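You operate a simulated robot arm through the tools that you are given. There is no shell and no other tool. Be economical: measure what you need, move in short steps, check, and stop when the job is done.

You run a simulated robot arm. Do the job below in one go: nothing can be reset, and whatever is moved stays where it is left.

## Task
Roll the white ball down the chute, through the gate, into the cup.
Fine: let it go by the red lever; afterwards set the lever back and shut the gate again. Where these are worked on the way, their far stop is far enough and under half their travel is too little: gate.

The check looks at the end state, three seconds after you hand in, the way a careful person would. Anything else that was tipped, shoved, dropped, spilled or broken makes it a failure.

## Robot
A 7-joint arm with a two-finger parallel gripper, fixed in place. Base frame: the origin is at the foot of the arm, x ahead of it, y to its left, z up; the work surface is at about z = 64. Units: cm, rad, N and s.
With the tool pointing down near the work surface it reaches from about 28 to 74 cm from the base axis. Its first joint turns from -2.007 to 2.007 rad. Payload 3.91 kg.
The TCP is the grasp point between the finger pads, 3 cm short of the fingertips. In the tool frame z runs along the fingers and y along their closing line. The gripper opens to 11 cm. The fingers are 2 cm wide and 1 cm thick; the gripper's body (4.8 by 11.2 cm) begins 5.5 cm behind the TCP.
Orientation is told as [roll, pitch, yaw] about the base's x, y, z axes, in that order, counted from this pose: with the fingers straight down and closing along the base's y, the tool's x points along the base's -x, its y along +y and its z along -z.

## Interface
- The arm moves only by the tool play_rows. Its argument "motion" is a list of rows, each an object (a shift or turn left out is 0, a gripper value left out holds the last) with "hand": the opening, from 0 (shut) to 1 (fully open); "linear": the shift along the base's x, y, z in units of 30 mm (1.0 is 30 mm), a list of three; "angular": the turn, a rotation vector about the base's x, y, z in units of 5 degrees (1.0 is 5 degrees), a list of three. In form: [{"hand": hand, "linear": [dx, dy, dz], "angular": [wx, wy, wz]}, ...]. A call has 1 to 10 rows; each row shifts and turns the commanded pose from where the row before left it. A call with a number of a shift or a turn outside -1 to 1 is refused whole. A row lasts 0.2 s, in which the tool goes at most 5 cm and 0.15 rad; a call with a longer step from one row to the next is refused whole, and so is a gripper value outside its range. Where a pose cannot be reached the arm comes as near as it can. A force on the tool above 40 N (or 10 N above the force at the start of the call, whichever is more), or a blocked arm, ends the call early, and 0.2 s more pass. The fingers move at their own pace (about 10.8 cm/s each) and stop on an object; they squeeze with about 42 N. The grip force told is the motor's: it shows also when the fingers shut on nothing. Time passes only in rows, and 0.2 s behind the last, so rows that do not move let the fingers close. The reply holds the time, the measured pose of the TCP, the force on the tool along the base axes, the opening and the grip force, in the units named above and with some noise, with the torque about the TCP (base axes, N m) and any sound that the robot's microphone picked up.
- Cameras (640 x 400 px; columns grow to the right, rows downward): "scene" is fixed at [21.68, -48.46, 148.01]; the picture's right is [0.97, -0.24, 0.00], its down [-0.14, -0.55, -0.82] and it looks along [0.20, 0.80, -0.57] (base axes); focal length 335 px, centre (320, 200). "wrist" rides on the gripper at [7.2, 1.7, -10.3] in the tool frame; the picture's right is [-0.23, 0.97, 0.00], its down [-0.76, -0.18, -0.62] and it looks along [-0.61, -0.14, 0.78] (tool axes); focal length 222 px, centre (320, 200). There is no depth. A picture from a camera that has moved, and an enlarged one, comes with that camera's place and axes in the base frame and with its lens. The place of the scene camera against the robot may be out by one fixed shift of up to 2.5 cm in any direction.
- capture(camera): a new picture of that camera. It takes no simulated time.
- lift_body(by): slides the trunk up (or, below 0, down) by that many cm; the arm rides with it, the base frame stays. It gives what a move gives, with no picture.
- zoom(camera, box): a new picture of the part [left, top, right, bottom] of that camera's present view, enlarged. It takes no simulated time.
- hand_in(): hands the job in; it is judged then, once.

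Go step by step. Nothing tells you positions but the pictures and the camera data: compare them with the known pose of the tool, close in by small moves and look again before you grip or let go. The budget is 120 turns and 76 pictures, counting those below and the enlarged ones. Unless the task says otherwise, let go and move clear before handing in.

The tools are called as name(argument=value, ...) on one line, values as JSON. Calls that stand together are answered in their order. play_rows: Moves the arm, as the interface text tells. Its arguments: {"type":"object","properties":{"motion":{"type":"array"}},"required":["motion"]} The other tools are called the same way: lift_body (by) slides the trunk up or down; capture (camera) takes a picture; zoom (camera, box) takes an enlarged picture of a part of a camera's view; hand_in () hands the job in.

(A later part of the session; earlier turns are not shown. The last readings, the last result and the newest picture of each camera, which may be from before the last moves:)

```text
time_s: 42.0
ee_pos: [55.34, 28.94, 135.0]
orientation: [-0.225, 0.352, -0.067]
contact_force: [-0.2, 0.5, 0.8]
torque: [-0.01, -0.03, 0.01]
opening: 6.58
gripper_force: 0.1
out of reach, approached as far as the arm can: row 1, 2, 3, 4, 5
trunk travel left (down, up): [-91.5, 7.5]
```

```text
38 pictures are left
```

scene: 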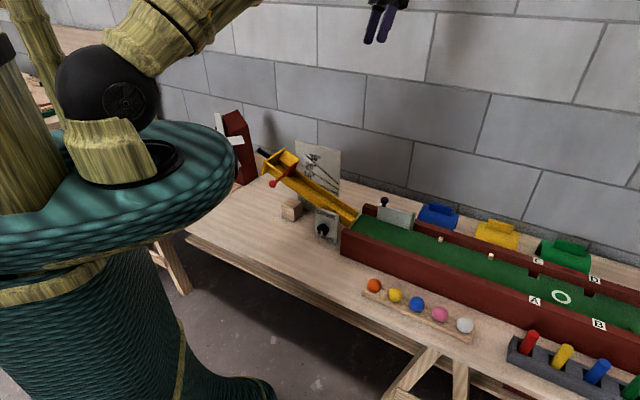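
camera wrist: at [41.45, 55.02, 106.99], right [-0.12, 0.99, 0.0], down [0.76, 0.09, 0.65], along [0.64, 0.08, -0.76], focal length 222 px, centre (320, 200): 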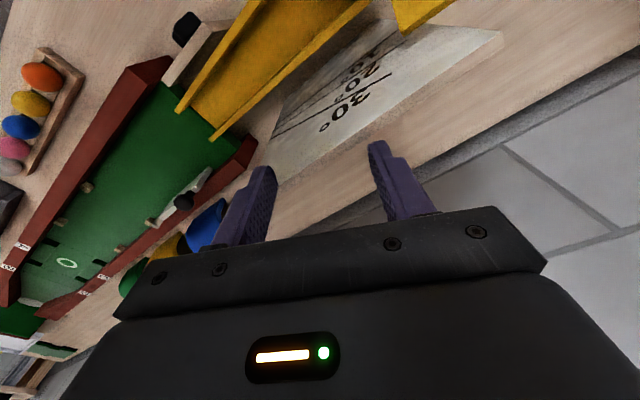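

That worked: the elbow is up and the arm follows again. I'll level the hand and move towards the lever.

play_rows(motion=[{"angular": [0.47, -0.88, 0], "linear": [-0.8, 0.2, 0]}, {"angular": [0.47, -0.88, 0], "linear": [-0.8, 0.4, 0]}, {"angular": [0.47, -0.88, 0], "linear": [-0.8, 0.6, 0]}, {"angular": [0.47, -0.88, 0], "linear": [-0.8, 0.6, 0]}, {"angular": [0.41, -0.77, 0], "linear": [-0.8, 0.6, 0]}, {"linear": [-0.8, 0.6, 0], "angular": [0, 0, 1]}, {"linear": [-0.8, 0.7, 0], "angular": [0, 0, 1]}, {"linear": [-0.8, 0.7, 0], "angular": [0, 0, 1]}, {"linear": [-0.8, 0.8, 0], "angular": [0, 0, 1]}, {"linear": [-0.8, 0.8, 0], "angular": [0, 0, 1]}])

lift_body(by=-24)

```text
time_s: 44.2
ee_pos: [31.55, 47.24, 135.08]
orientation: [-0.008, -0.014, 0.408]
contact_force: [-0.4, -0.1, 0.5]
torque: [-0.02, -0.01, -0.03]
opening: 6.61
gripper_force: 0.1
trunk travel left (down, up): [-91.5, 7.5]
```

```text
time_s: 46.8
ee_pos: [31.65, 46.92, 111.12]
orientation: [-0.005, -0.015, 0.408]
contact_force: [0.9, 0.0, -0.4]
torque: [0.02, -0.01, 0.01]
opening: 6.6
gripper_force: 0.0
trunk travel left (down, up): [-67.5, 31.5]
```

play_rows(motion=[{"linear": [-0.1, 0.13, -0.8], "angular": [0.07, 0.17, 0.9]}, {"linear": [-0.1, 0.13, -0.8], "angular": [0, 0, 0.9]}, {"linear": [-0.1, 0.13, -0.8], "angular": [0, 0, 0.9]}, {"linear": [-0.1, 0.13, -0.8], "angular": [0, 0, 0.9]}, {"linear": [-0.1, 0, -0.8], "angular": [0, 0, 0.72]}])

zoom(camera="wrist", box=[220, 30, 420, 190])

```text
time_s: 48.0
ee_pos: [30.09, 48.55, 99.02]
orientation: [0.008, -0.004, 0.786]
contact_force: [-1.2, 0.2, 0.3]
torque: [-0.02, 0.01, -0.02]
opening: 6.62
gripper_force: 0.1
trunk travel left (down, up): [-67.5, 31.5]
```

```text
2.50 times, centred on (320, 110) of wrist
camera zoom: at [23.84, 44.57, 109.34], right [-0.53, 0.85, 0.01], down [0.67, 0.41, 0.63], along [0.53, 0.34, -0.78], focal length 555 px, centre (320, 425)
```

zoom: 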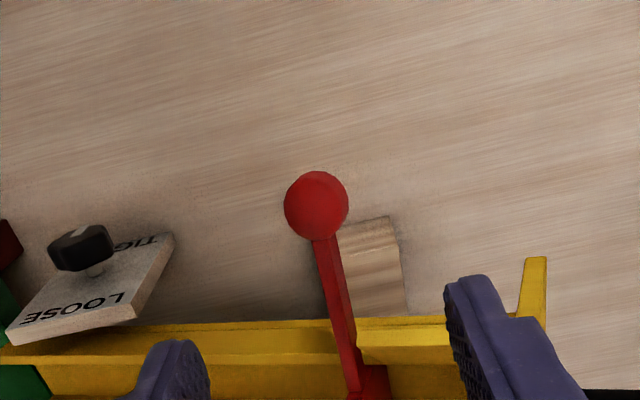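

The lever knob is confirmed at (30.1,48.5,85.7). I'll descend around it.

play_rows(motion=[{"linear": [0, 0, -0.9]}, {"linear": [0, 0, -0.9]}, {"linear": [0, 0, -0.9]}, {"linear": [0, 0, -0.8]}, {"linear": [0, 0, -0.8]}])

zoom(camera="scene", box=[220, 120, 340, 220])

```text
time_s: 49.1
ee_pos: [30.13, 48.55, 86.21]
orientation: [0.008, -0.003, 0.785]
contact_force: [0.0, 0.6, 0.4]
torque: [0.0, 0.04, 0.01]
opening: 6.6
gripper_force: 0.1
trunk travel left (down, up): [-67.5, 31.5]
```

```text
4.00 times, centred on (280, 170) of scene
camera zoom: at [21.68, -48.46, 148.01], right [0.97, -0.24, 0.0], down [-0.14, -0.55, -0.82], along [0.2, 0.8, -0.57], focal length 1341 px, centre (480, 320)
```

zoom: 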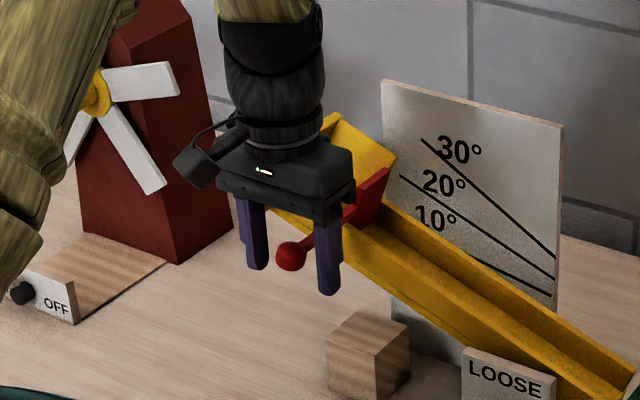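

The fingers straddle the knob. I'll grip it and gently try pressing down.

play_rows(motion=[{"hand": 0}, {"hand": 0}, {"hand": 0}, {"hand": 0, "linear": [0, 0, -0.2]}, {"hand": 0, "linear": [0, 0, -0.2]}])

zoom(camera="scene", box=[220, 120, 340, 220])

```text
time_s: 50.4
ee_pos: [29.85, 48.77, 85.22]
orientation: [0.009, -0.012, 0.784]
contact_force: [-2.8, 9.2, 19.0]
torque: [0.75, -0.75, -0.09]
opening: 2.54
gripper_force: 44.9
trunk travel left (down, up): [-67.5, 31.5]
```

```text
4.00 times, centred on (280, 170) of scene
camera zoom: at [21.68, -48.46, 148.01], right [0.97, -0.24, 0.0], down [-0.14, -0.55, -0.82], along [0.2, 0.8, -0.57], focal length 1341 px, centre (480, 320)
```

zoom: 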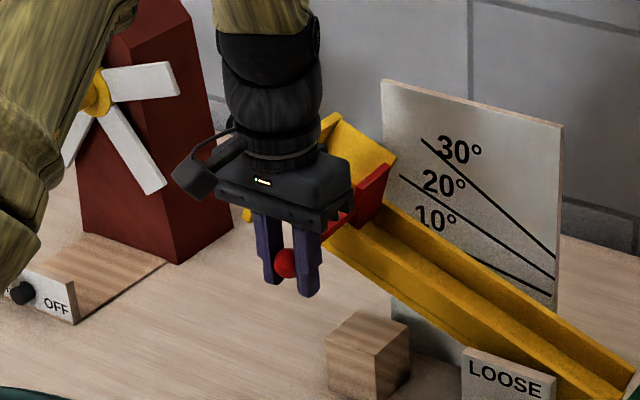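

Pressing down meets 19 N. I'll return to neutral and try upward.

play_rows(motion=[{"linear": [0, 0, 0.2]}, {"linear": [0, 0, 0.2]}, {"linear": [0, 0, 0.2]}])

```text
time_s: 51.1
ee_pos: [30.13, 48.34, 86.43]
orientation: [0.002, 0.006, 0.784]
contact_force: [0.6, 2.6, -25.8]
torque: [-0.29, 0.6, -0.02]
opening: 2.57
gripper_force: 44.8
trunk travel left (down, up): [-67.5, 31.5]
```

Upward is blocked too. I'll return to neutral and try pulling outward (away from the chute).

play_rows(motion=[{"linear": [0, 0, -0.22]}, {"linear": [-0.12, -0.12, 0]}, {"linear": [-0.12, -0.12, 0]}])

```text
time_s: 52.1
ee_pos: [30.06, 48.44, 86.42]
orientation: [0.008, -0.021, 0.779]
contact_force: [11.9, 10.4, -12.1]
torque: [-0.74, 0.33, -0.01]
opening: 2.57
gripper_force: 44.9
trunk travel left (down, up): [-67.5, 31.5]
stopped in row 3: the force on the tool passed its limit at 42 N (the readings are from after the stop); the commanded pose is now the measured one
```

Pulling is blocked as well. I'll try swinging it downstream.

play_rows(motion=[{"linear": [0, 0, -0.1]}, {"linear": [0.12, -0.12, 0]}, {"linear": [0.12, -0.12, 0]}])

```text
time_s: 53.1
ee_pos: [30.26, 48.34, 86.26]
orientation: [0.023, -0.033, 0.783]
contact_force: [-13.3, 21.9, -6.7]
torque: [-0.43, 0.98, 0.0]
opening: 2.57
gripper_force: 45.1
trunk travel left (down, up): [-67.5, 31.5]
stopped in row 3: the force on the tool passed its limit at 44 N (the readings are from after the stop); the commanded pose is now the measured one
```

Downstream is blocked too. Now upstream.

play_rows(motion=[{"linear": [-0.1, 0.1, 0]}, {"linear": [-0.12, 0.12, 0]}, {"linear": [-0.12, 0.12, 0]}])

zoom(camera="scene", box=[220, 120, 340, 220])

```text
time_s: 53.9
ee_pos: [30.14, 48.4, 86.2]
orientation: [0.012, -0.026, 0.778]
contact_force: [22.1, -21.2, -3.2]
torque: [0.12, -0.75, 0.09]
opening: 2.54
gripper_force: 44.7
trunk travel left (down, up): [-67.5, 31.5]
```

```text
4.00 times, centred on (280, 170) of scene
camera zoom: at [21.68, -48.46, 148.01], right [0.97, -0.24, 0.0], down [-0.14, -0.55, -0.82], along [0.2, 0.8, -0.57], focal length 1341 px, centre (480, 320)
```

zoom: 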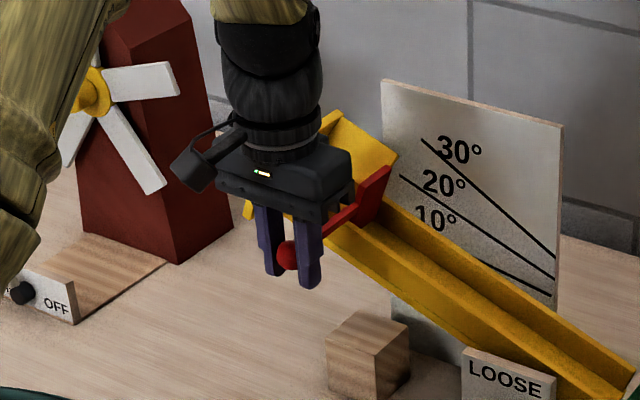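

Pressing down actually did move the knob about 1 cm, with a slight upstream drift. That fits a see-saw pivoting about the tilted chute axis, so I'll follow that arc further.

play_rows(motion=[{"linear": [0.18, -0.05, 0]}, {"linear": [0, 0, -0.2]}, {"linear": [0, 0, -0.24]}, {"linear": [0, 0, -0.24]}])

zoom(camera="scene", box=[220, 120, 340, 220])

```text
time_s: 54.9
ee_pos: [29.57, 48.88, 84.47]
orientation: [0.027, -0.034, 0.787]
contact_force: [-0.1, -6.1, 13.2]
torque: [0.56, -0.84, -0.06]
opening: 2.54
gripper_force: 45.0
trunk travel left (down, up): [-67.5, 31.5]
```

```text
4.00 times, centred on (280, 170) of scene
camera zoom: at [21.68, -48.46, 148.01], right [0.97, -0.24, 0.0], down [-0.14, -0.55, -0.82], along [0.2, 0.8, -0.57], focal length 1341 px, centre (480, 320)
```

zoom: 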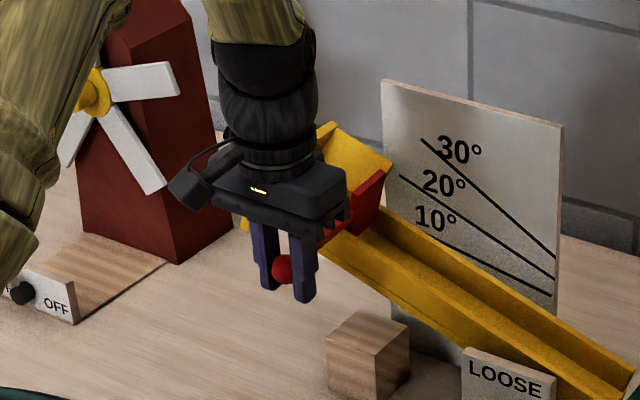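

The paddle is lifting, so the lever is a see-saw. I'll open the fingers here to see whether it springs back.

play_rows(motion=[{"hand": 0.5}, {"hand": 0.5}])

zoom(camera="scene", box=[220, 120, 340, 220])

```text
time_s: 55.5
ee_pos: [29.84, 48.86, 84.28]
orientation: [0.021, -0.029, 0.782]
contact_force: [0.0, -0.5, -1.0]
torque: [-0.02, -0.03, 0.0]
opening: 5.52
gripper_force: 0.1
trunk travel left (down, up): [-67.5, 31.5]
```

```text
4.00 times, centred on (280, 170) of scene
camera zoom: at [21.68, -48.46, 148.01], right [0.97, -0.24, 0.0], down [-0.14, -0.55, -0.82], along [0.2, 0.8, -0.57], focal length 1341 px, centre (480, 320)
```

zoom: 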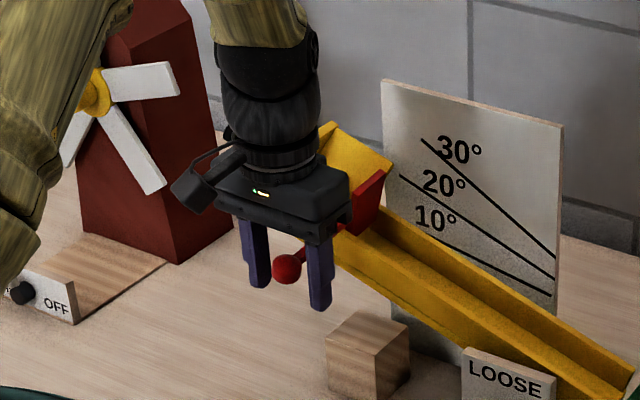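

It stays where it's put. I'll grip again and return it fully up to its stop.

play_rows(motion=[{"hand": 0}, {"hand": 0}, {"linear": [0.04, -0.04, 0.2]}, {"linear": [0.04, -0.04, 0.2]}, {"linear": [0.04, -0.04, 0.2]}, {"linear": [0.02, -0.02, 0.13]}])

zoom(camera="scene", box=[220, 120, 340, 220])

```text
time_s: 56.9
ee_pos: [30.34, 48.33, 86.45]
orientation: [0.021, -0.026, 0.778]
contact_force: [-23.8, 0.8, -13.5]
torque: [-0.51, 0.33, -0.24]
opening: 2.55
gripper_force: 44.9
trunk travel left (down, up): [-67.5, 31.5]
```

```text
4.00 times, centred on (280, 170) of scene
camera zoom: at [21.68, -48.46, 148.01], right [0.97, -0.24, 0.0], down [-0.14, -0.55, -0.82], along [0.2, 0.8, -0.57], focal length 1341 px, centre (480, 320)
```

zoom: 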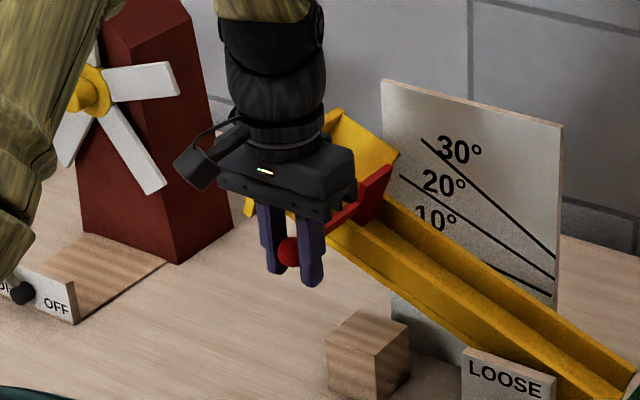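

In these pictures the chute's flap also moved a little with my push, so I may have tilted the chute itself. I'll let go, back off and look closely.

play_rows(motion=[{"hand": 0.6}, {"hand": 0.6}, {"linear": [0, 0, 1]}, {"linear": [0, 0, 1]}, {"linear": [0, 0, 1]}, {"linear": [0.3, 0.3, 1]}, {"linear": [0.5, 0.5, 1]}, {"linear": [0.3, 0.3, 1]}])

zoom(camera="scene", box=[255, 135, 335, 205])

zoom(camera="wrist", box=[250, 50, 410, 170])

```text
time_s: 58.7
ee_pos: [33.61, 51.48, 104.63]
orientation: [0.023, -0.028, 0.783]
contact_force: [-0.9, -0.2, 0.6]
torque: [0.0, 0.01, 0.03]
opening: 6.61
gripper_force: 0.0
trunk travel left (down, up): [-67.5, 31.5]
```

```text
5.71 times, centred on (295, 170) of scene
camera zoom: at [21.68, -48.46, 148.01], right [0.97, -0.24, 0.0], down [-0.14, -0.55, -0.82], along [0.2, 0.8, -0.57], focal length 1915 px, centre (463, 371)
```

zoom: 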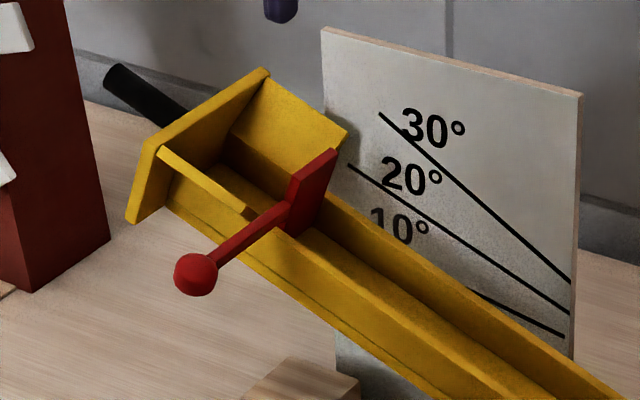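

```text
3.33 times, centred on (330, 110) of wrist
camera zoom: at [27.31, 47.43, 114.72], right [-0.53, 0.85, 0.03], down [0.66, 0.39, 0.64], along [0.53, 0.35, -0.77], focal length 740 px, centre (287, 500)
```

zoom: 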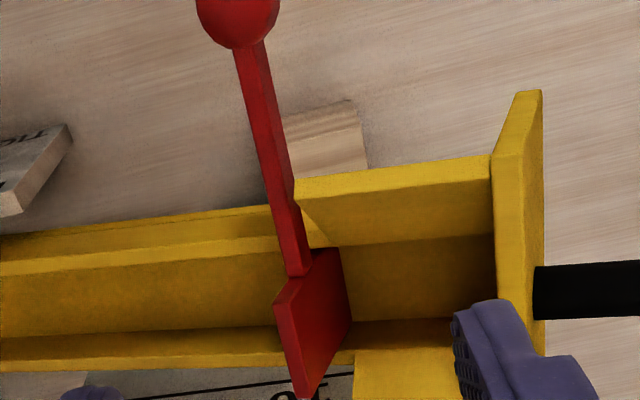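

zoom(camera="scene", box=[300, 195, 360, 250])

zoom(camera="scene", box=[270, 140, 320, 190])

```text
7.27 times, centred on (330, 222) of scene
camera zoom: at [21.68, -48.46, 148.01], right [0.97, -0.24, 0.0], down [-0.14, -0.55, -0.82], along [0.2, 0.8, -0.57], focal length 2438 px, centre (247, 36)
```

zoom: 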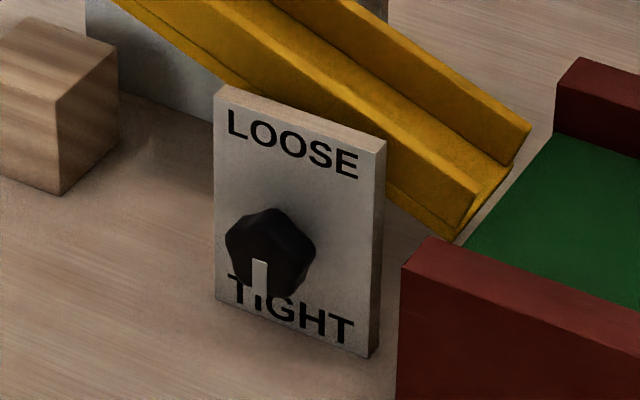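

```text
8.00 times, centred on (295, 165) of scene
camera zoom: at [21.68, -48.46, 148.01], right [0.97, -0.24, 0.0], down [-0.14, -0.55, -0.82], along [0.2, 0.8, -0.57], focal length 2681 px, centre (520, 480)
```

zoom: 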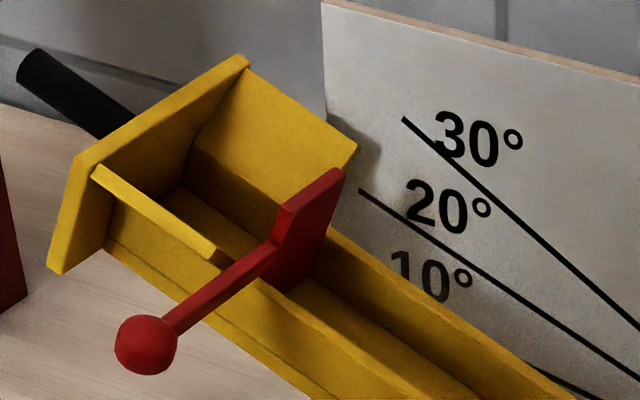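

The clamp reads TIGHT. The lever only yielded downward (a see-saw), but my firm grip resisted its rotation and the chute slipped about 1°, which I'll correct later. Next I'll fetch the white ball.

play_rows(motion=[{"linear": [0.5, -1, 0], "angular": [-0.2, 0.35, -0.9]}, {"linear": [0.5, -1, 0], "angular": [0, 0, -0.9]}, {"linear": [0.5, -1, 0], "angular": [0, 0, -0.9]}, {"linear": [0.5, -1, 0], "angular": [0, 0, -0.9]}, {"linear": [0.5, -1, 0], "angular": [0, 0, -0.9]}, {"linear": [0.5, -1, 0], "angular": [0, 0, -0.9]}, {"linear": [0.5, -1, 0], "angular": [0, 0, -0.9]}, {"linear": [0.5, -1, 0], "angular": [0, 0, -0.9]}, {"linear": [0.5, -1, 0], "angular": [0, 0, -0.9]}, {"linear": [0.5, -1, 0], "angular": [0, 0, -0.87]}])

play_rows(motion=[{"linear": [0.7, -1, -0.5]}, {"linear": [0.7, -1, -0.5]}, {"linear": [0.7, -1, -0.5]}, {"linear": [0.7, -1, -0.5]}, {"linear": [0.7, -1, -0.5]}, {"linear": [0.5, -1, -0.5]}, {"linear": [0.5, -1, -0.5]}, {"linear": [0.5, -1, -0.5]}, {"linear": [0.4, -1, -0.5]}])

capture(camera="wrist")

```text
time_s: 60.9
ee_pos: [48.74, 21.46, 104.61]
orientation: [0.029, 0.006, 0.001]
contact_force: [0.4, -0.5, 0.0]
torque: [0.0, 0.01, 0.01]
opening: 6.59
gripper_force: 0.1
trunk travel left (down, up): [-67.5, 31.5]
```

```text
time_s: 62.9
ee_pos: [65.0, -5.13, 90.88]
orientation: [0.03, 0.006, 0.003]
contact_force: [-0.1, -0.1, -0.9]
torque: [0.04, 0.0, -0.01]
opening: 6.57
gripper_force: 0.1
trunk travel left (down, up): [-67.5, 31.5]
```

```text
26 pictures are left
camera wrist: at [57.81, -3.72, 101.24], right [0.23, 0.97, 0.03], down [0.77, -0.19, 0.61], along [0.6, -0.12, -0.79], focal length 222 px, centre (320, 200)
```

wrist: 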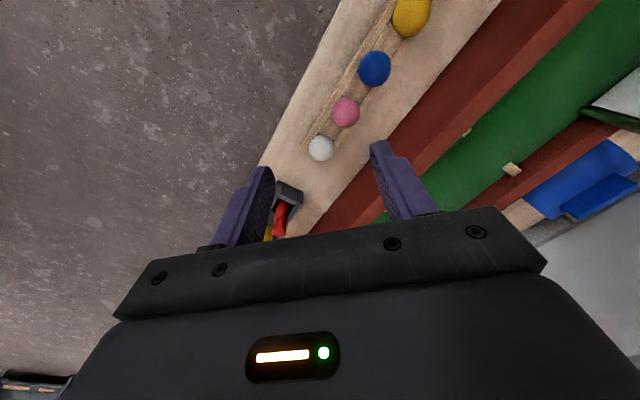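

The white ball is at about (73.3,-6.2,66.7). I'll approach with the hand tilted 15° outward so I stay within reach.

play_rows(motion=[{"linear": [0.64, -0.09, -0.9], "angular": [-0.34, -1, 0], "hand": 0.56}, {"linear": [0.64, -0.09, -0.9], "angular": [0, -1, 0]}, {"linear": [0.64, -0.09, -0.9], "angular": [0, -1, 0]}, {"linear": [0.64, -0.09, -0.9]}, {"linear": [0, 0, -0.6]}, {"linear": [0, 0, -0.6]}, {"linear": [0, 0, -0.6]}])

capture(camera="wrist")

zoom(camera="scene", box=[415, 260, 515, 360])

```text
time_s: 64.5
ee_pos: [72.48, -6.6, 74.79]
orientation: [-0.002, -0.257, 0.002]
contact_force: [1.1, 0.0, -0.1]
torque: [0.0, -0.01, 0.02]
opening: 6.17
gripper_force: 0.0
trunk travel left (down, up): [-67.5, 31.5]
```

```text
25 pictures are left
camera wrist: at [62.92, -4.74, 82.79], right [0.22, 0.97, 0.06], down [0.58, -0.18, 0.8], along [0.79, -0.14, -0.6], focal length 222 px, centre (320, 200)
```

wrist: 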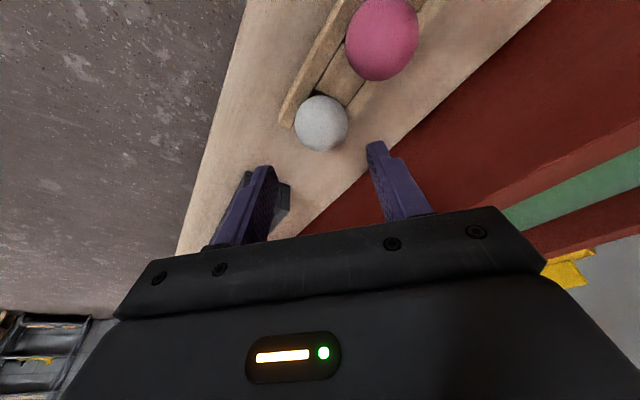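

```text
4.00 times, centred on (465, 310) of scene
camera zoom: at [21.68, -48.46, 148.01], right [0.97, -0.24, 0.0], down [-0.14, -0.55, -0.82], along [0.2, 0.8, -0.57], focal length 1341 px, centre (-260, -240)
```

zoom: 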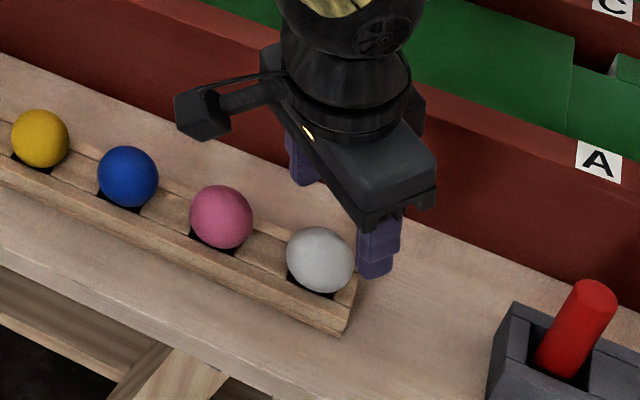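

The ball refines to about (73.1,-6.0,67.5). I'll go down to straddle it and close.

play_rows(motion=[{"linear": [0.02, 0.2, 0]}, {"linear": [0, 0, -0.6]}, {"linear": [0, 0, -0.6]}, {"linear": [0, 0, -0.6]}])

zoom(camera="scene", box=[415, 260, 515, 360])

```text
time_s: 65.5
ee_pos: [72.62, -5.68, 69.35]
orientation: [-0.001, -0.255, 0.001]
contact_force: [-0.4, -0.9, 0.4]
torque: [0.03, -0.03, -0.01]
opening: 6.17
gripper_force: 0.1
trunk travel left (down, up): [-67.5, 31.5]
```

```text
4.00 times, centred on (465, 310) of scene
camera zoom: at [21.68, -48.46, 148.01], right [0.97, -0.24, 0.0], down [-0.14, -0.55, -0.82], along [0.2, 0.8, -0.57], focal length 1341 px, centre (-260, -240)
```

zoom: 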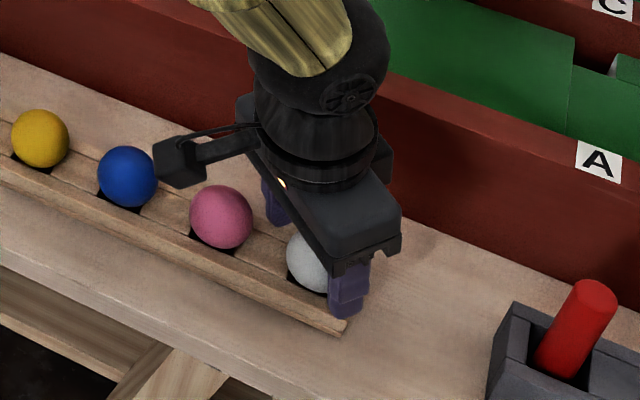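

zoom(camera="wrist", box=[230, 60, 430, 220])

```text
2.50 times, centred on (330, 140) of wrist
camera zoom: at [62.93, -3.99, 77.41], right [0.22, 0.97, 0.06], down [0.58, -0.18, 0.8], along [0.79, -0.14, -0.6], focal length 555 px, centre (295, 350)
```

zoom: 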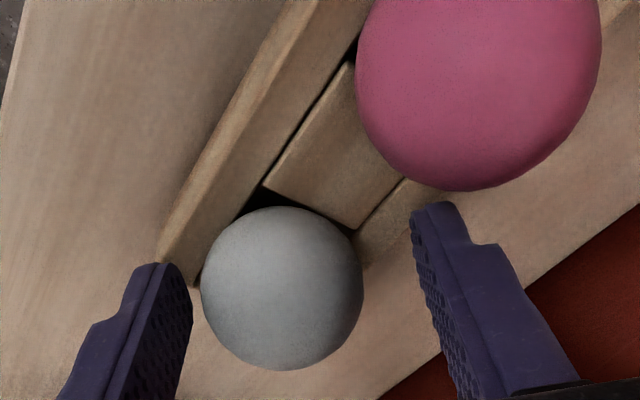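

The wrist view confirms the ball sits between the pads, offset by about 0.3 cm. I'll correct that, close and lift.

play_rows(motion=[{"linear": [0.05, -0.12, 0]}, {"hand": 0}, {"hand": 0}, {"hand": 0}])

play_rows(motion=[{"linear": [0, 0, 0.5]}, {"linear": [0, 0, 0.8]}, {"linear": [-0.3, 0, 1]}, {"linear": [-0.5, 0, 1]}, {"linear": [-0.5, 0, 1], "angular": [0, 1, 0]}, {"linear": [-0.5, 0, 1], "angular": [0, 1, 0]}, {"linear": [-0.5, 0, 1], "angular": [0, 1, 0]}, {"linear": [-0.5, 0, 1]}])

capture(camera="wrist")

```text
time_s: 66.5
ee_pos: [72.71, -6.11, 69.38]
orientation: [-0.001, -0.255, 0.001]
contact_force: [0.5, 0.3, -0.1]
torque: [0.01, -0.02, -0.02]
opening: 4.05
gripper_force: 42.0
trunk travel left (down, up): [-67.5, 31.5]
```

```text
time_s: 68.3
ee_pos: [64.41, -6.17, 91.53]
orientation: [-0.001, 0.007, 0.001]
contact_force: [-0.5, -0.1, -0.7]
torque: [-0.05, -0.02, -0.02]
opening: 4.03
gripper_force: 42.0
trunk travel left (down, up): [-67.5, 31.5]
```

```text
21 pictures are left
camera wrist: at [57.21, -4.44, 101.81], right [0.23, 0.97, 0.0], down [0.77, -0.18, 0.62], along [0.6, -0.14, -0.79], focal length 222 px, centre (320, 200)
```

wrist: 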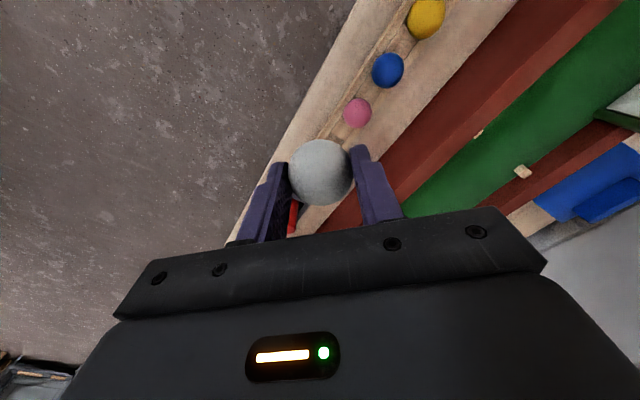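

The ball is held (4.05 cm across). The chute head is a funnel centred near n=67, u=-16.5, which is (35.8,59.1). I'll carry the ball there high up, with the fingers turned to close across the chute.

play_rows(motion=[{"linear": [-0.3, 0.3, 1]}, {"linear": [-0.4, 0.9, 1]}, {"linear": [-0.43, 0.99, 1]}, {"linear": [-0.43, 0.99, 1], "angular": [0, 0, -1]}, {"linear": [-0.43, 0.99, 0.5], "angular": [0, 0, -1]}, {"linear": [-0.43, 0.99, 0], "angular": [0, 0, -1]}, {"linear": [-0.43, 0.99, 0], "angular": [0, 0, -1]}, {"linear": [-0.43, 0.99, 0], "angular": [0, 0, -1]}, {"linear": [-0.43, 0.99, 0], "angular": [0, 0, -1]}, {"linear": [-0.43, 0.99, 0], "angular": [0, 0, -1]}])

play_rows(motion=[{"linear": [-0.43, 0.99, 0], "angular": [0, 0, -1]}, {"linear": [-0.43, 0.99, 0], "angular": [0, 0, -1]}, {"linear": [-0.43, 0.99, 0]}, {"linear": [-0.43, 0.99, 0]}, {"linear": [-0.43, 0.99, 0]}, {"linear": [-0.43, 0.99, 0]}, {"linear": [-0.43, 0.99, 0]}, {"linear": [-0.43, 0.99, 0]}, {"linear": [-0.43, 0.99, 0]}, {"linear": [-0.43, 0.99, 0]}])

```text
time_s: 70.5
ee_pos: [51.76, 21.3, 104.82]
orientation: [-0.002, 0.006, -0.611]
contact_force: [-1.0, -0.5, -0.3]
torque: [0.02, 0.0, 0.01]
opening: 4.04
gripper_force: 41.8
trunk travel left (down, up): [-67.5, 31.5]
```

```text
time_s: 72.7
ee_pos: [38.91, 51.11, 104.69]
orientation: [-0.002, 0.006, -0.783]
contact_force: [0.2, -0.5, -1.5]
torque: [-0.02, 0.07, 0.01]
opening: 4.04
gripper_force: 42.1
trunk travel left (down, up): [-67.5, 31.5]
```

play_rows(motion=[{"linear": [-0.345, 0.89, 0]}, {"linear": [-0.345, 0.89, 0]}, {"linear": [-0.345, 0.89, 0]}, {"linear": [0, 0, -0.9]}, {"linear": [0, 0, -0.9]}, {"linear": [0, 0, -0.7]}])

zoom(camera="wrist", box=[200, 60, 440, 240])

zoom(camera="scene", box=[240, 120, 340, 210])

```text
time_s: 74.1
ee_pos: [35.94, 58.91, 97.24]
orientation: [-0.003, 0.004, -0.783]
contact_force: [0.3, -0.2, -1.0]
torque: [0.0, -0.02, 0.02]
opening: 4.02
gripper_force: 41.6
trunk travel left (down, up): [-67.5, 31.5]
```

```text
2.22 times, centred on (320, 150) of wrist
camera zoom: at [32.02, 65.27, 107.53], right [0.85, 0.53, 0.0], down [0.42, -0.67, 0.62], along [0.33, -0.53, -0.78], focal length 494 px, centre (320, 311)
```

zoom: 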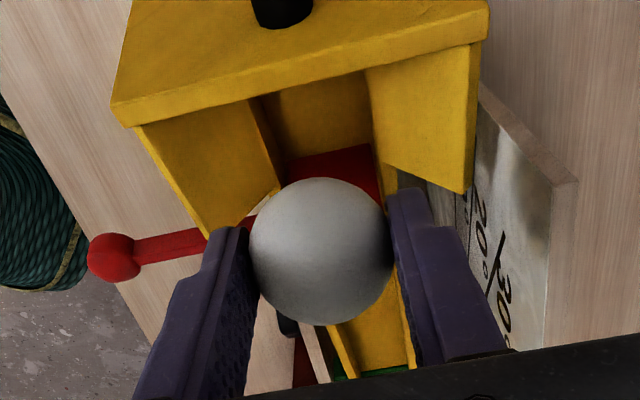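

```text
4.44 times, centred on (290, 165) of scene
camera zoom: at [21.68, -48.46, 148.01], right [0.97, -0.24, 0.0], down [-0.14, -0.55, -0.82], along [0.2, 0.8, -0.57], focal length 1490 px, centre (453, 356)
```

zoom: 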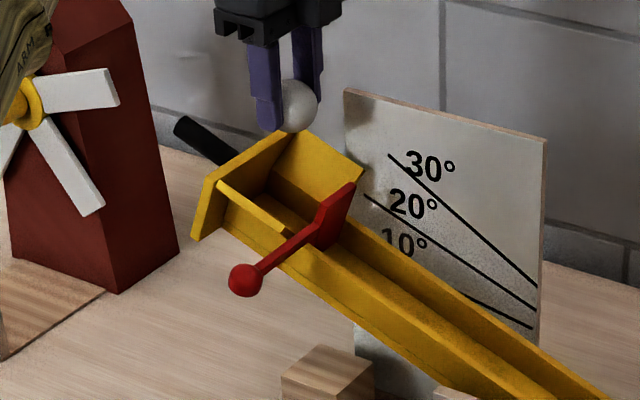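

The ball is centred over the funnel. I'll lower it close and release gently.

play_rows(motion=[{"linear": [0, 0, -0.8]}, {"linear": [0, 0, -0.8]}, {"linear": [0, 0, -0.6]}, {"linear": [0, 0, -0.3]}])

zoom(camera="scene", box=[240, 120, 340, 210])

```text
time_s: 75.1
ee_pos: [35.86, 58.89, 90.06]
orientation: [0.002, 0.006, -0.783]
contact_force: [1.1, -0.3, 11.7]
torque: [-0.07, 0.21, 0.03]
opening: 4.01
gripper_force: 42.1
trunk travel left (down, up): [-67.5, 31.5]
```

```text
4.44 times, centred on (290, 165) of scene
camera zoom: at [21.68, -48.46, 148.01], right [0.97, -0.24, 0.0], down [-0.14, -0.55, -0.82], along [0.2, 0.8, -0.57], focal length 1490 px, centre (453, 356)
```

zoom: 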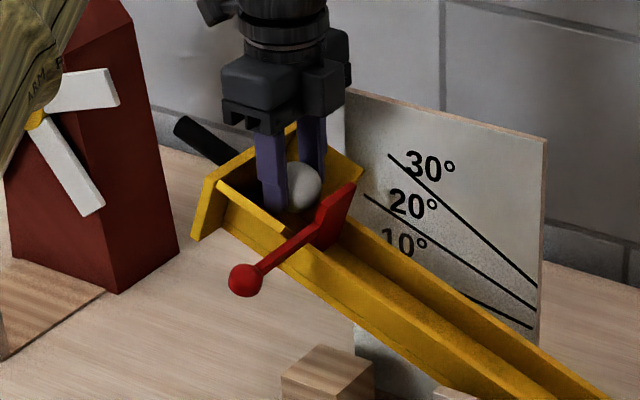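

It just touched down (12 N). I'll back up slightly, open and withdraw upward.

play_rows(motion=[{"linear": [0, 0, 0.08]}, {"hand": 0.46}, {"hand": 0.46}, {"linear": [0, 0, 0.5]}, {"linear": [0, 0, 1]}, {"linear": [0, 0, 1]}, {"linear": [0, 0, 1]}, {"linear": [0, 0, 1]}])

zoom(camera="scene", box=[240, 120, 340, 210])

```text
time_s: 76.9
ee_pos: [35.89, 58.95, 103.66]
orientation: [-0.002, 0.004, -0.783]
contact_force: [-0.6, -0.6, 0.7]
torque: [-0.01, 0.0, 0.01]
opening: 5.05
gripper_force: 0.0
trunk travel left (down, up): [-67.5, 31.5]
```

```text
4.44 times, centred on (290, 165) of scene
camera zoom: at [21.68, -48.46, 148.01], right [0.97, -0.24, 0.0], down [-0.14, -0.55, -0.82], along [0.2, 0.8, -0.57], focal length 1490 px, centre (453, 356)
```

zoom: 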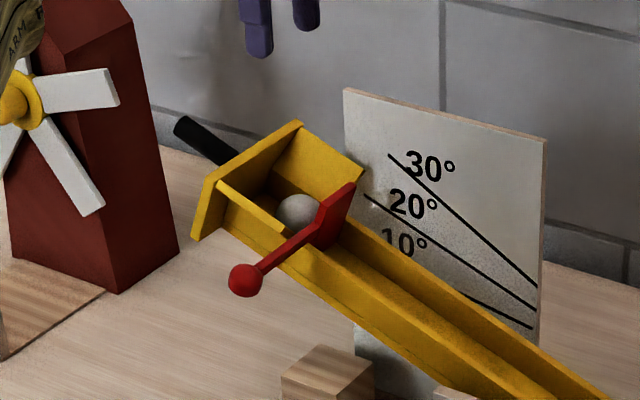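

The ball rests behind the paddle. Now I'll close the fingers and go above the lever knob, to press it without gripping.

play_rows(motion=[{"linear": [-0.475, -0.87, 0], "hand": 0}, {"linear": [-0.475, -0.87, 0]}, {"linear": [-0.475, -0.87, 0]}, {"linear": [-0.475, -0.87, 0]}, {"linear": [0, 0, -0.9]}, {"linear": [0, 0, -0.9]}, {"linear": [0, 0, -0.9]}, {"linear": [0, 0, -0.8]}, {"linear": [0, 0, -0.5]}])

zoom(camera="scene", box=[240, 120, 340, 210])

```text
time_s: 78.9
ee_pos: [30.04, 48.48, 91.59]
orientation: [-0.003, 0.005, -0.784]
contact_force: [0.6, 0.0, -0.8]
torque: [0.01, 0.01, -0.02]
opening: 0.01
gripper_force: 37.4
trunk travel left (down, up): [-67.5, 31.5]
```

```text
4.44 times, centred on (290, 165) of scene
camera zoom: at [21.68, -48.46, 148.01], right [0.97, -0.24, 0.0], down [-0.14, -0.55, -0.82], along [0.2, 0.8, -0.57], focal length 1490 px, centre (453, 356)
```

zoom: 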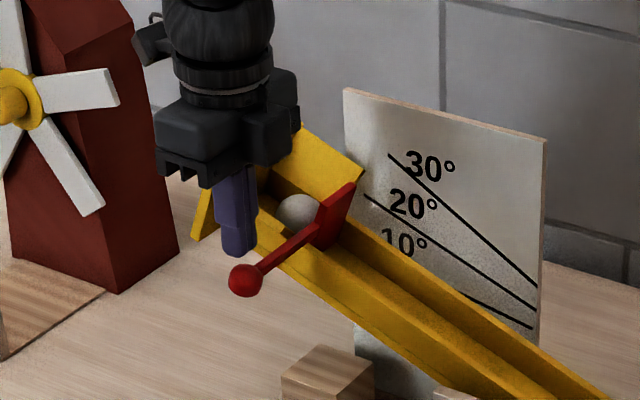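

play_rows(motion=[{"linear": [0.1, -0.05, -0.3]}, {"linear": [0, 0, -0.25]}, {"linear": [-0.05, 0.07, -0.25]}, {"linear": [-0.05, 0.07, -0.25]}, {"linear": [-0.05, 0.07, -0.25]}])

zoom(camera="scene", box=[240, 120, 340, 210])

```text
time_s: 80.1
ee_pos: [29.91, 49.09, 87.53]
orientation: [-0.004, 0.005, -0.783]
contact_force: [0.2, 0.4, -0.3]
torque: [0.04, -0.03, -0.04]
opening: 0.01
gripper_force: 37.9
trunk travel left (down, up): [-67.5, 31.5]
```

```text
4.44 times, centred on (290, 165) of scene
camera zoom: at [21.68, -48.46, 148.01], right [0.97, -0.24, 0.0], down [-0.14, -0.55, -0.82], along [0.2, 0.8, -0.57], focal length 1490 px, centre (453, 356)
```

zoom: 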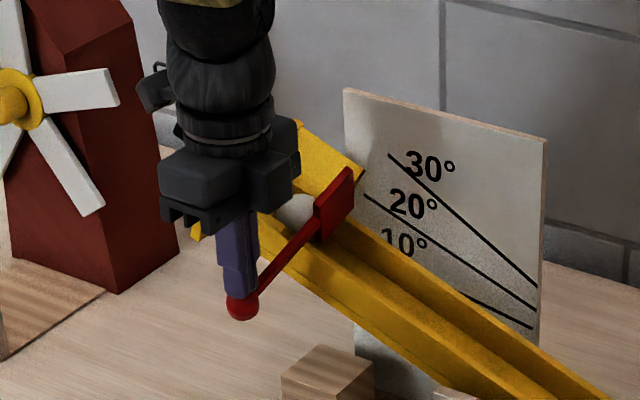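

Without the grip the lever turns easily, the paddle is rising, and the chute stays still. I'll press on.

play_rows(motion=[{"linear": [-0.03, 0.1, -0.25]}, {"linear": [-0.03, 0.1, -0.25]}, {"linear": [-0.03, 0.1, -0.25]}, {"linear": [0, 0.1, -0.25]}])

capture(camera="scene")

```text
time_s: 81.1
ee_pos: [29.68, 50.0, 84.63]
orientation: [-0.005, 0.005, -0.782]
contact_force: [0.2, -0.8, 0.1]
torque: [0.02, 0.02, 0.04]
opening: 0.01
gripper_force: 37.9
trunk travel left (down, up): [-67.5, 31.5]
```

```text
14 pictures are left
```

scene: 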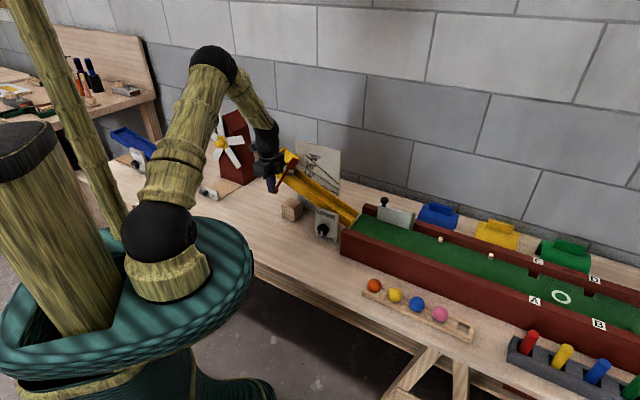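

zoom(camera="scene", box=[250, 130, 370, 230])

```text
4.00 times, centred on (310, 180) of scene
camera zoom: at [21.68, -48.46, 148.01], right [0.97, -0.24, 0.0], down [-0.14, -0.55, -0.82], along [0.2, 0.8, -0.57], focal length 1341 px, centre (360, 280)
```

zoom: 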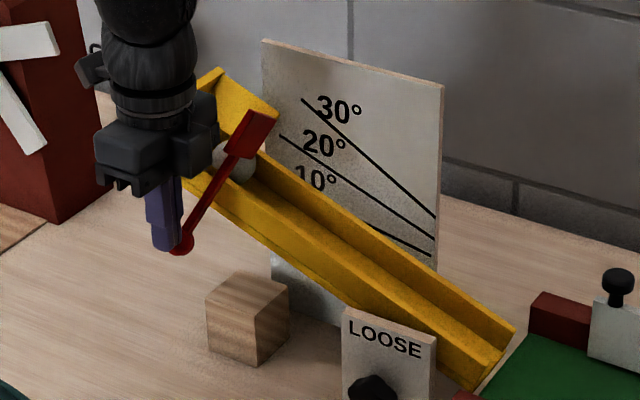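

The ball is still held, and the fingertips have slid off beside the knob on the upstream side. I'll rise, shift downstream and press again.

play_rows(motion=[{"linear": [0, 0, 0.7]}, {"linear": [0, 0, 0.7]}, {"linear": [0.2, -0.2, 0]}, {"linear": [0.2, -0.2, 0]}])

zoom(camera="scene", box=[250, 130, 370, 230])

```text
time_s: 82.1
ee_pos: [31.04, 48.95, 88.79]
orientation: [-0.002, 0.006, -0.784]
contact_force: [0.9, -0.6, -0.2]
torque: [0.0, 0.03, -0.01]
opening: 0.0
gripper_force: 38.0
trunk travel left (down, up): [-67.5, 31.5]
```

```text
4.00 times, centred on (310, 180) of scene
camera zoom: at [21.68, -48.46, 148.01], right [0.97, -0.24, 0.0], down [-0.14, -0.55, -0.82], along [0.2, 0.8, -0.57], focal length 1341 px, centre (360, 280)
```

zoom: 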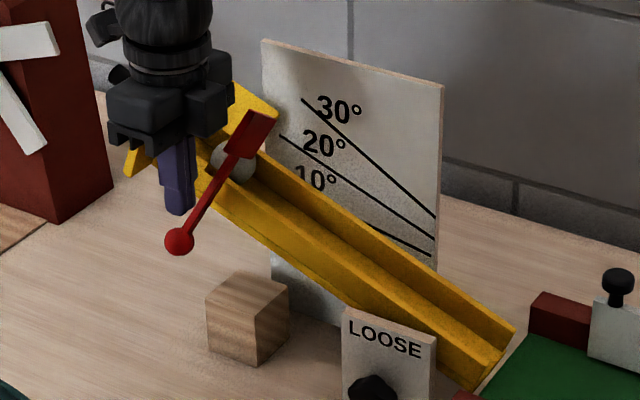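

play_rows(motion=[{"linear": [0, 0, -0.4]}, {"linear": [0, 0, -0.4]}, {"linear": [0.03, 0.12, -0.25]}, {"linear": [0.03, 0.12, -0.25]}, {"linear": [0.03, 0.12, -0.25]}])

zoom(camera="scene", box=[250, 100, 640, 345])

```text
time_s: 83.3
ee_pos: [30.91, 49.92, 84.41]
orientation: [0.002, 0.007, -0.78]
contact_force: [-15.3, -8.7, 18.6]
torque: [1.06, -1.85, -0.02]
opening: 0.0
gripper_force: 37.1
trunk travel left (down, up): [-67.5, 31.5]
```

```text
1.63 times, centred on (445, 222) of scene
camera zoom: at [21.68, -48.46, 148.01], right [0.97, -0.24, 0.0], down [-0.14, -0.55, -0.82], along [0.2, 0.8, -0.57], focal length 547 px, centre (116, 163)
```

zoom: 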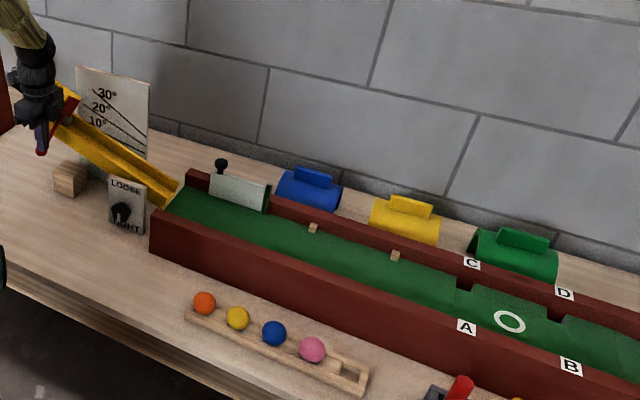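

zoom(camera="scene", box=[250, 130, 370, 230])

```text
4.00 times, centred on (310, 180) of scene
camera zoom: at [21.68, -48.46, 148.01], right [0.97, -0.24, 0.0], down [-0.14, -0.55, -0.82], along [0.2, 0.8, -0.57], focal length 1341 px, centre (360, 280)
```

zoom: 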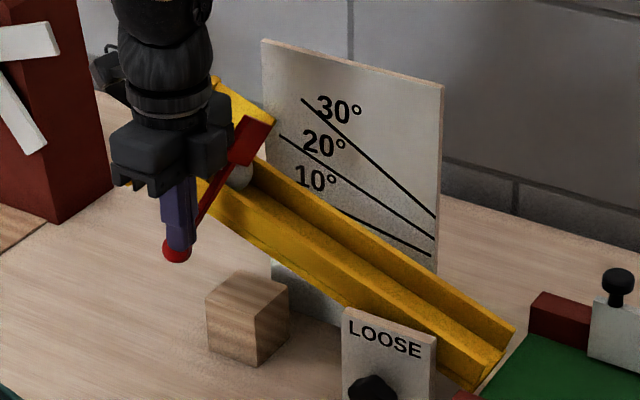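

The ball has moved a bit down the chute and may be slipping free now. I'll ease the pressure, wait briefly and look.

play_rows(motion=[{"linear": [-0.05, -0.1, 0.1]}, {}])

zoom(camera="scene", box=[250, 120, 490, 290])

```text
time_s: 83.9
ee_pos: [31.01, 49.67, 84.44]
orientation: [-0.003, 0.005, -0.784]
contact_force: [-8.1, -2.0, 3.6]
torque: [0.24, -0.62, 0.12]
opening: 0.01
gripper_force: 37.6
trunk travel left (down, up): [-67.5, 31.5]
```

```text
2.35 times, centred on (370, 205) of scene
camera zoom: at [21.68, -48.46, 148.01], right [0.97, -0.24, 0.0], down [-0.14, -0.55, -0.82], along [0.2, 0.8, -0.57], focal length 789 px, centre (202, 188)
```

zoom: 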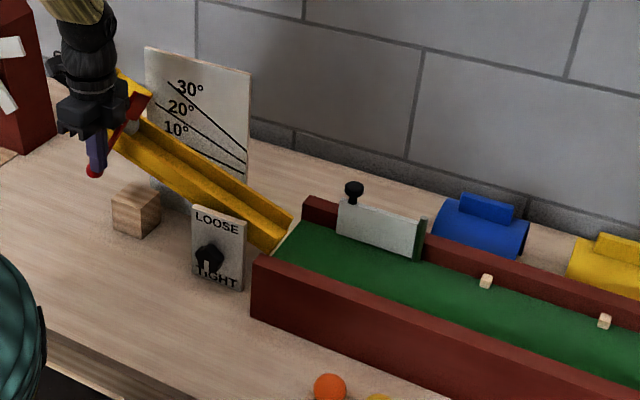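

The ball is still held: the paddle needs to go further, and pushing vertically is ineffective at this angle. I'll put the fingers on the knob's outer side and push it inward along its arc.

play_rows(motion=[{"linear": [-0.2, -0.2, 0.5]}, {"linear": [-0.5, -0.32, 0.3]}, {"linear": [0, 0, -0.64]}, {"linear": [0, 0, -0.64]}, {"linear": [0, 0, -0.64]}, {"linear": [0.15, 0.15, 0]}, {"linear": [0.15, 0.15, 0]}, {"linear": [0.15, 0.15, 0]}, {"linear": [0.15, 0.15, 0]}])

```text
time_s: 85.7
ee_pos: [29.52, 48.48, 81.01]
orientation: [-0.019, 0.004, -0.781]
contact_force: [-13.6, -17.2, 8.2]
torque: [1.49, -1.01, 0.38]
opening: 0.0
gripper_force: 38.4
trunk travel left (down, up): [-67.5, 31.5]
stopped in row 8: the force on the tool passed its limit at 44 N (the readings are from after the stop); the commanded pose is now the measured one
```

zoom(camera="scene", box=[255, 130, 345, 200])

```text
5.71 times, centred on (300, 165) of scene
camera zoom: at [21.68, -48.46, 148.01], right [0.97, -0.24, 0.0], down [-0.14, -0.55, -0.82], along [0.2, 0.8, -0.57], focal length 1915 px, centre (434, 400)
```

zoom: 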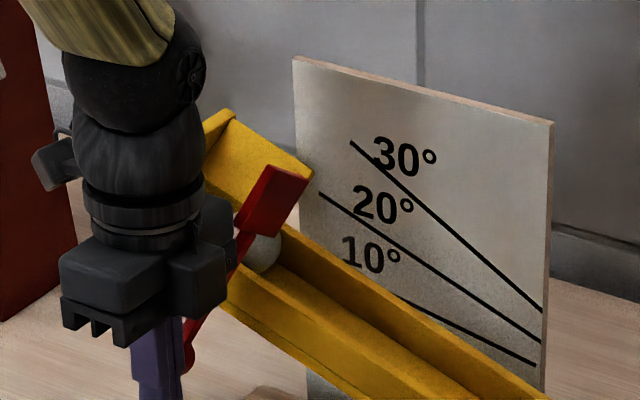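

The paddle is raised but my pushing may be pinching the ball. I'll take the pressure off completely and see whether it rolls.

play_rows(motion=[{"linear": [-0.15, -0.15, 0]}, {"linear": [-0.15, -0.15, 0]}, {}, {}, {}])

zoom(camera="scene", box=[255, 130, 345, 200])

```text
time_s: 86.9
ee_pos: [28.86, 47.93, 80.9]
orientation: [-0.016, 0.003, -0.782]
contact_force: [-0.1, 1.3, -0.4]
torque: [-0.04, 0.01, 0.01]
opening: 0.0
gripper_force: 38.0
trunk travel left (down, up): [-67.5, 31.5]
```

```text
5.71 times, centred on (300, 165) of scene
camera zoom: at [21.68, -48.46, 148.01], right [0.97, -0.24, 0.0], down [-0.14, -0.55, -0.82], along [0.2, 0.8, -0.57], focal length 1915 px, centre (434, 400)
```

zoom: 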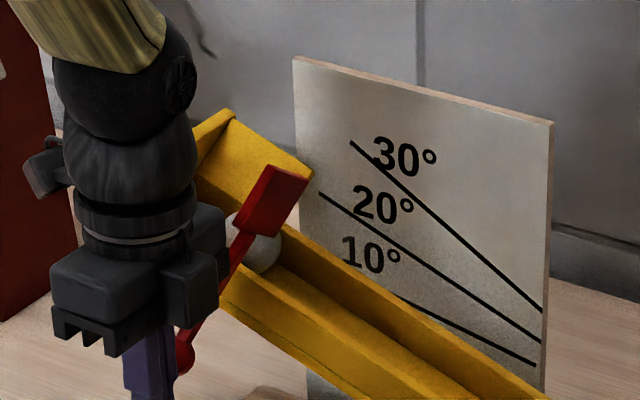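

The ball has moved forward under the raised paddle and is pinned beside the lever's base. I'll re-grip the knob with the fingers along the chute and work the lever a little, turning the hand with it, to free the ball.

play_rows(motion=[{"linear": [-0.1, -0.1, 0.9]}, {"linear": [0, 0, 1]}, {"linear": [0, 0, 1], "hand": 0.55, "angular": [0, 0, 1]}, {"linear": [0, 0, 1], "angular": [0, 0, 1]}, {"linear": [0, 0, 0.5], "angular": [0, 0, 1]}, {"angular": [0, 0, 1]}, {"angular": [0, 0, 1]}, {"angular": [0, 0, 1]}, {"angular": [0, 0, 1]}, {"angular": [0, 0, 1]}])

play_rows(motion=[{"angular": [0, 0, 1]}, {"angular": [0, 0, 1]}, {"angular": [0, 0, 1]}, {"angular": [0, 0, 1]}, {"angular": [0, 0, 1]}, {"angular": [0, 0, 1]}, {"angular": [0, 0, 1]}, {"angular": [0, 0, 1]}, {"angular": [0, 0, 1]}, {"angular": [0, 0, 1]}])

play_rows(motion=[{"angular": [0.707, -0.707, 0]}, {"angular": [0.707, -0.707, 0]}, {"angular": [0.707, -0.707, 0]}, {"angular": [0.707, -0.707, 0]}, {}])

zoom(camera="wrist", box=[210, 0, 430, 180])

```text
time_s: 89.1
ee_pos: [28.39, 47.56, 94.06]
orientation: [-0.015, 0.002, -0.082]
contact_force: [-0.8, 0.5, 0.0]
torque: [-0.02, 0.0, -0.05]
opening: 6.06
gripper_force: 0.1
trunk travel left (down, up): [-67.5, 31.5]
```

```text
time_s: 91.3
ee_pos: [28.61, 47.75, 94.1]
orientation: [-0.016, 0.003, 0.79]
contact_force: [-0.3, -0.2, -0.5]
torque: [0.01, 0.0, -0.02]
opening: 6.04
gripper_force: 0.0
trunk travel left (down, up): [-67.5, 31.5]
```

```text
time_s: 92.5
ee_pos: [28.42, 47.69, 94.2]
orientation: [-0.018, -0.346, 0.788]
contact_force: [-0.2, -0.1, 0.2]
torque: [-0.01, 0.05, 0.0]
opening: 6.04
gripper_force: 0.0
trunk travel left (down, up): [-67.5, 31.5]
```

```text
2.22 times, centred on (320, 90) of wrist
camera zoom: at [19.9, 41.69, 101.26], right [-0.54, 0.84, 0.06], down [0.47, 0.24, 0.85], along [0.7, 0.48, -0.53], focal length 494 px, centre (320, 444)
```

zoom: 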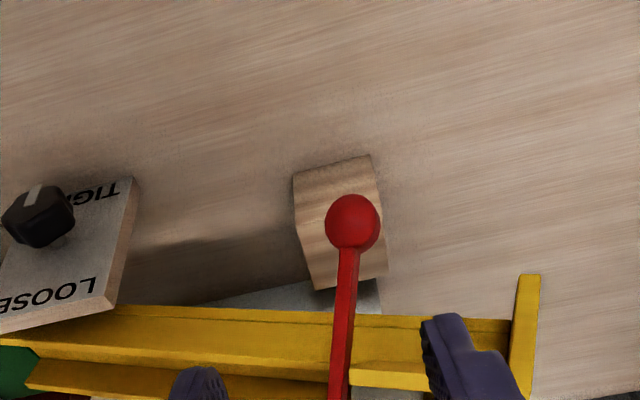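

The knob is now at about (30.3,51.5,80.4). I'll approach along the tilted tool axis and grip it.

play_rows(motion=[{"linear": [-0.4, 0.24, -0.5]}, {"linear": [0.2, 0.2, -0.78]}, {"linear": [0.2, 0.2, -0.78]}, {"linear": [0.2, 0.2, -0.78]}, {"linear": [0.2, 0.2, -0.78]}, {"linear": [0.22, 0.22, -0.86]}])

play_rows(motion=[{"hand": 0}, {"hand": 0}, {"hand": 0}])

```text
time_s: 93.9
ee_pos: [30.34, 51.54, 80.7]
orientation: [-0.017, -0.346, 0.791]
contact_force: [0.3, -0.1, 0.1]
torque: [0.01, -0.03, 0.0]
opening: 6.05
gripper_force: 0.0
trunk travel left (down, up): [-67.5, 31.5]
```

```text
time_s: 94.7
ee_pos: [30.33, 51.49, 80.64]
orientation: [-0.018, -0.346, 0.79]
contact_force: [-3.7, 5.4, 0.0]
torque: [-0.04, 0.15, 0.09]
opening: 2.51
gripper_force: 44.5
trunk travel left (down, up): [-67.5, 31.5]
```

play_rows(motion=[{"linear": [0.07, 0.12, -0.11], "angular": [0.45, -0.45, -0.23]}, {"linear": [0.07, 0.12, -0.11], "angular": [0.45, -0.45, -0.23]}])

```text
time_s: 95.3
ee_pos: [30.63, 52.21, 80.19]
orientation: [-0.014, -0.462, 0.751]
contact_force: [-8.6, -5.8, 14.9]
torque: [0.77, -0.79, -0.18]
opening: 2.51
gripper_force: 45.2
trunk travel left (down, up): [-67.5, 31.5]
```

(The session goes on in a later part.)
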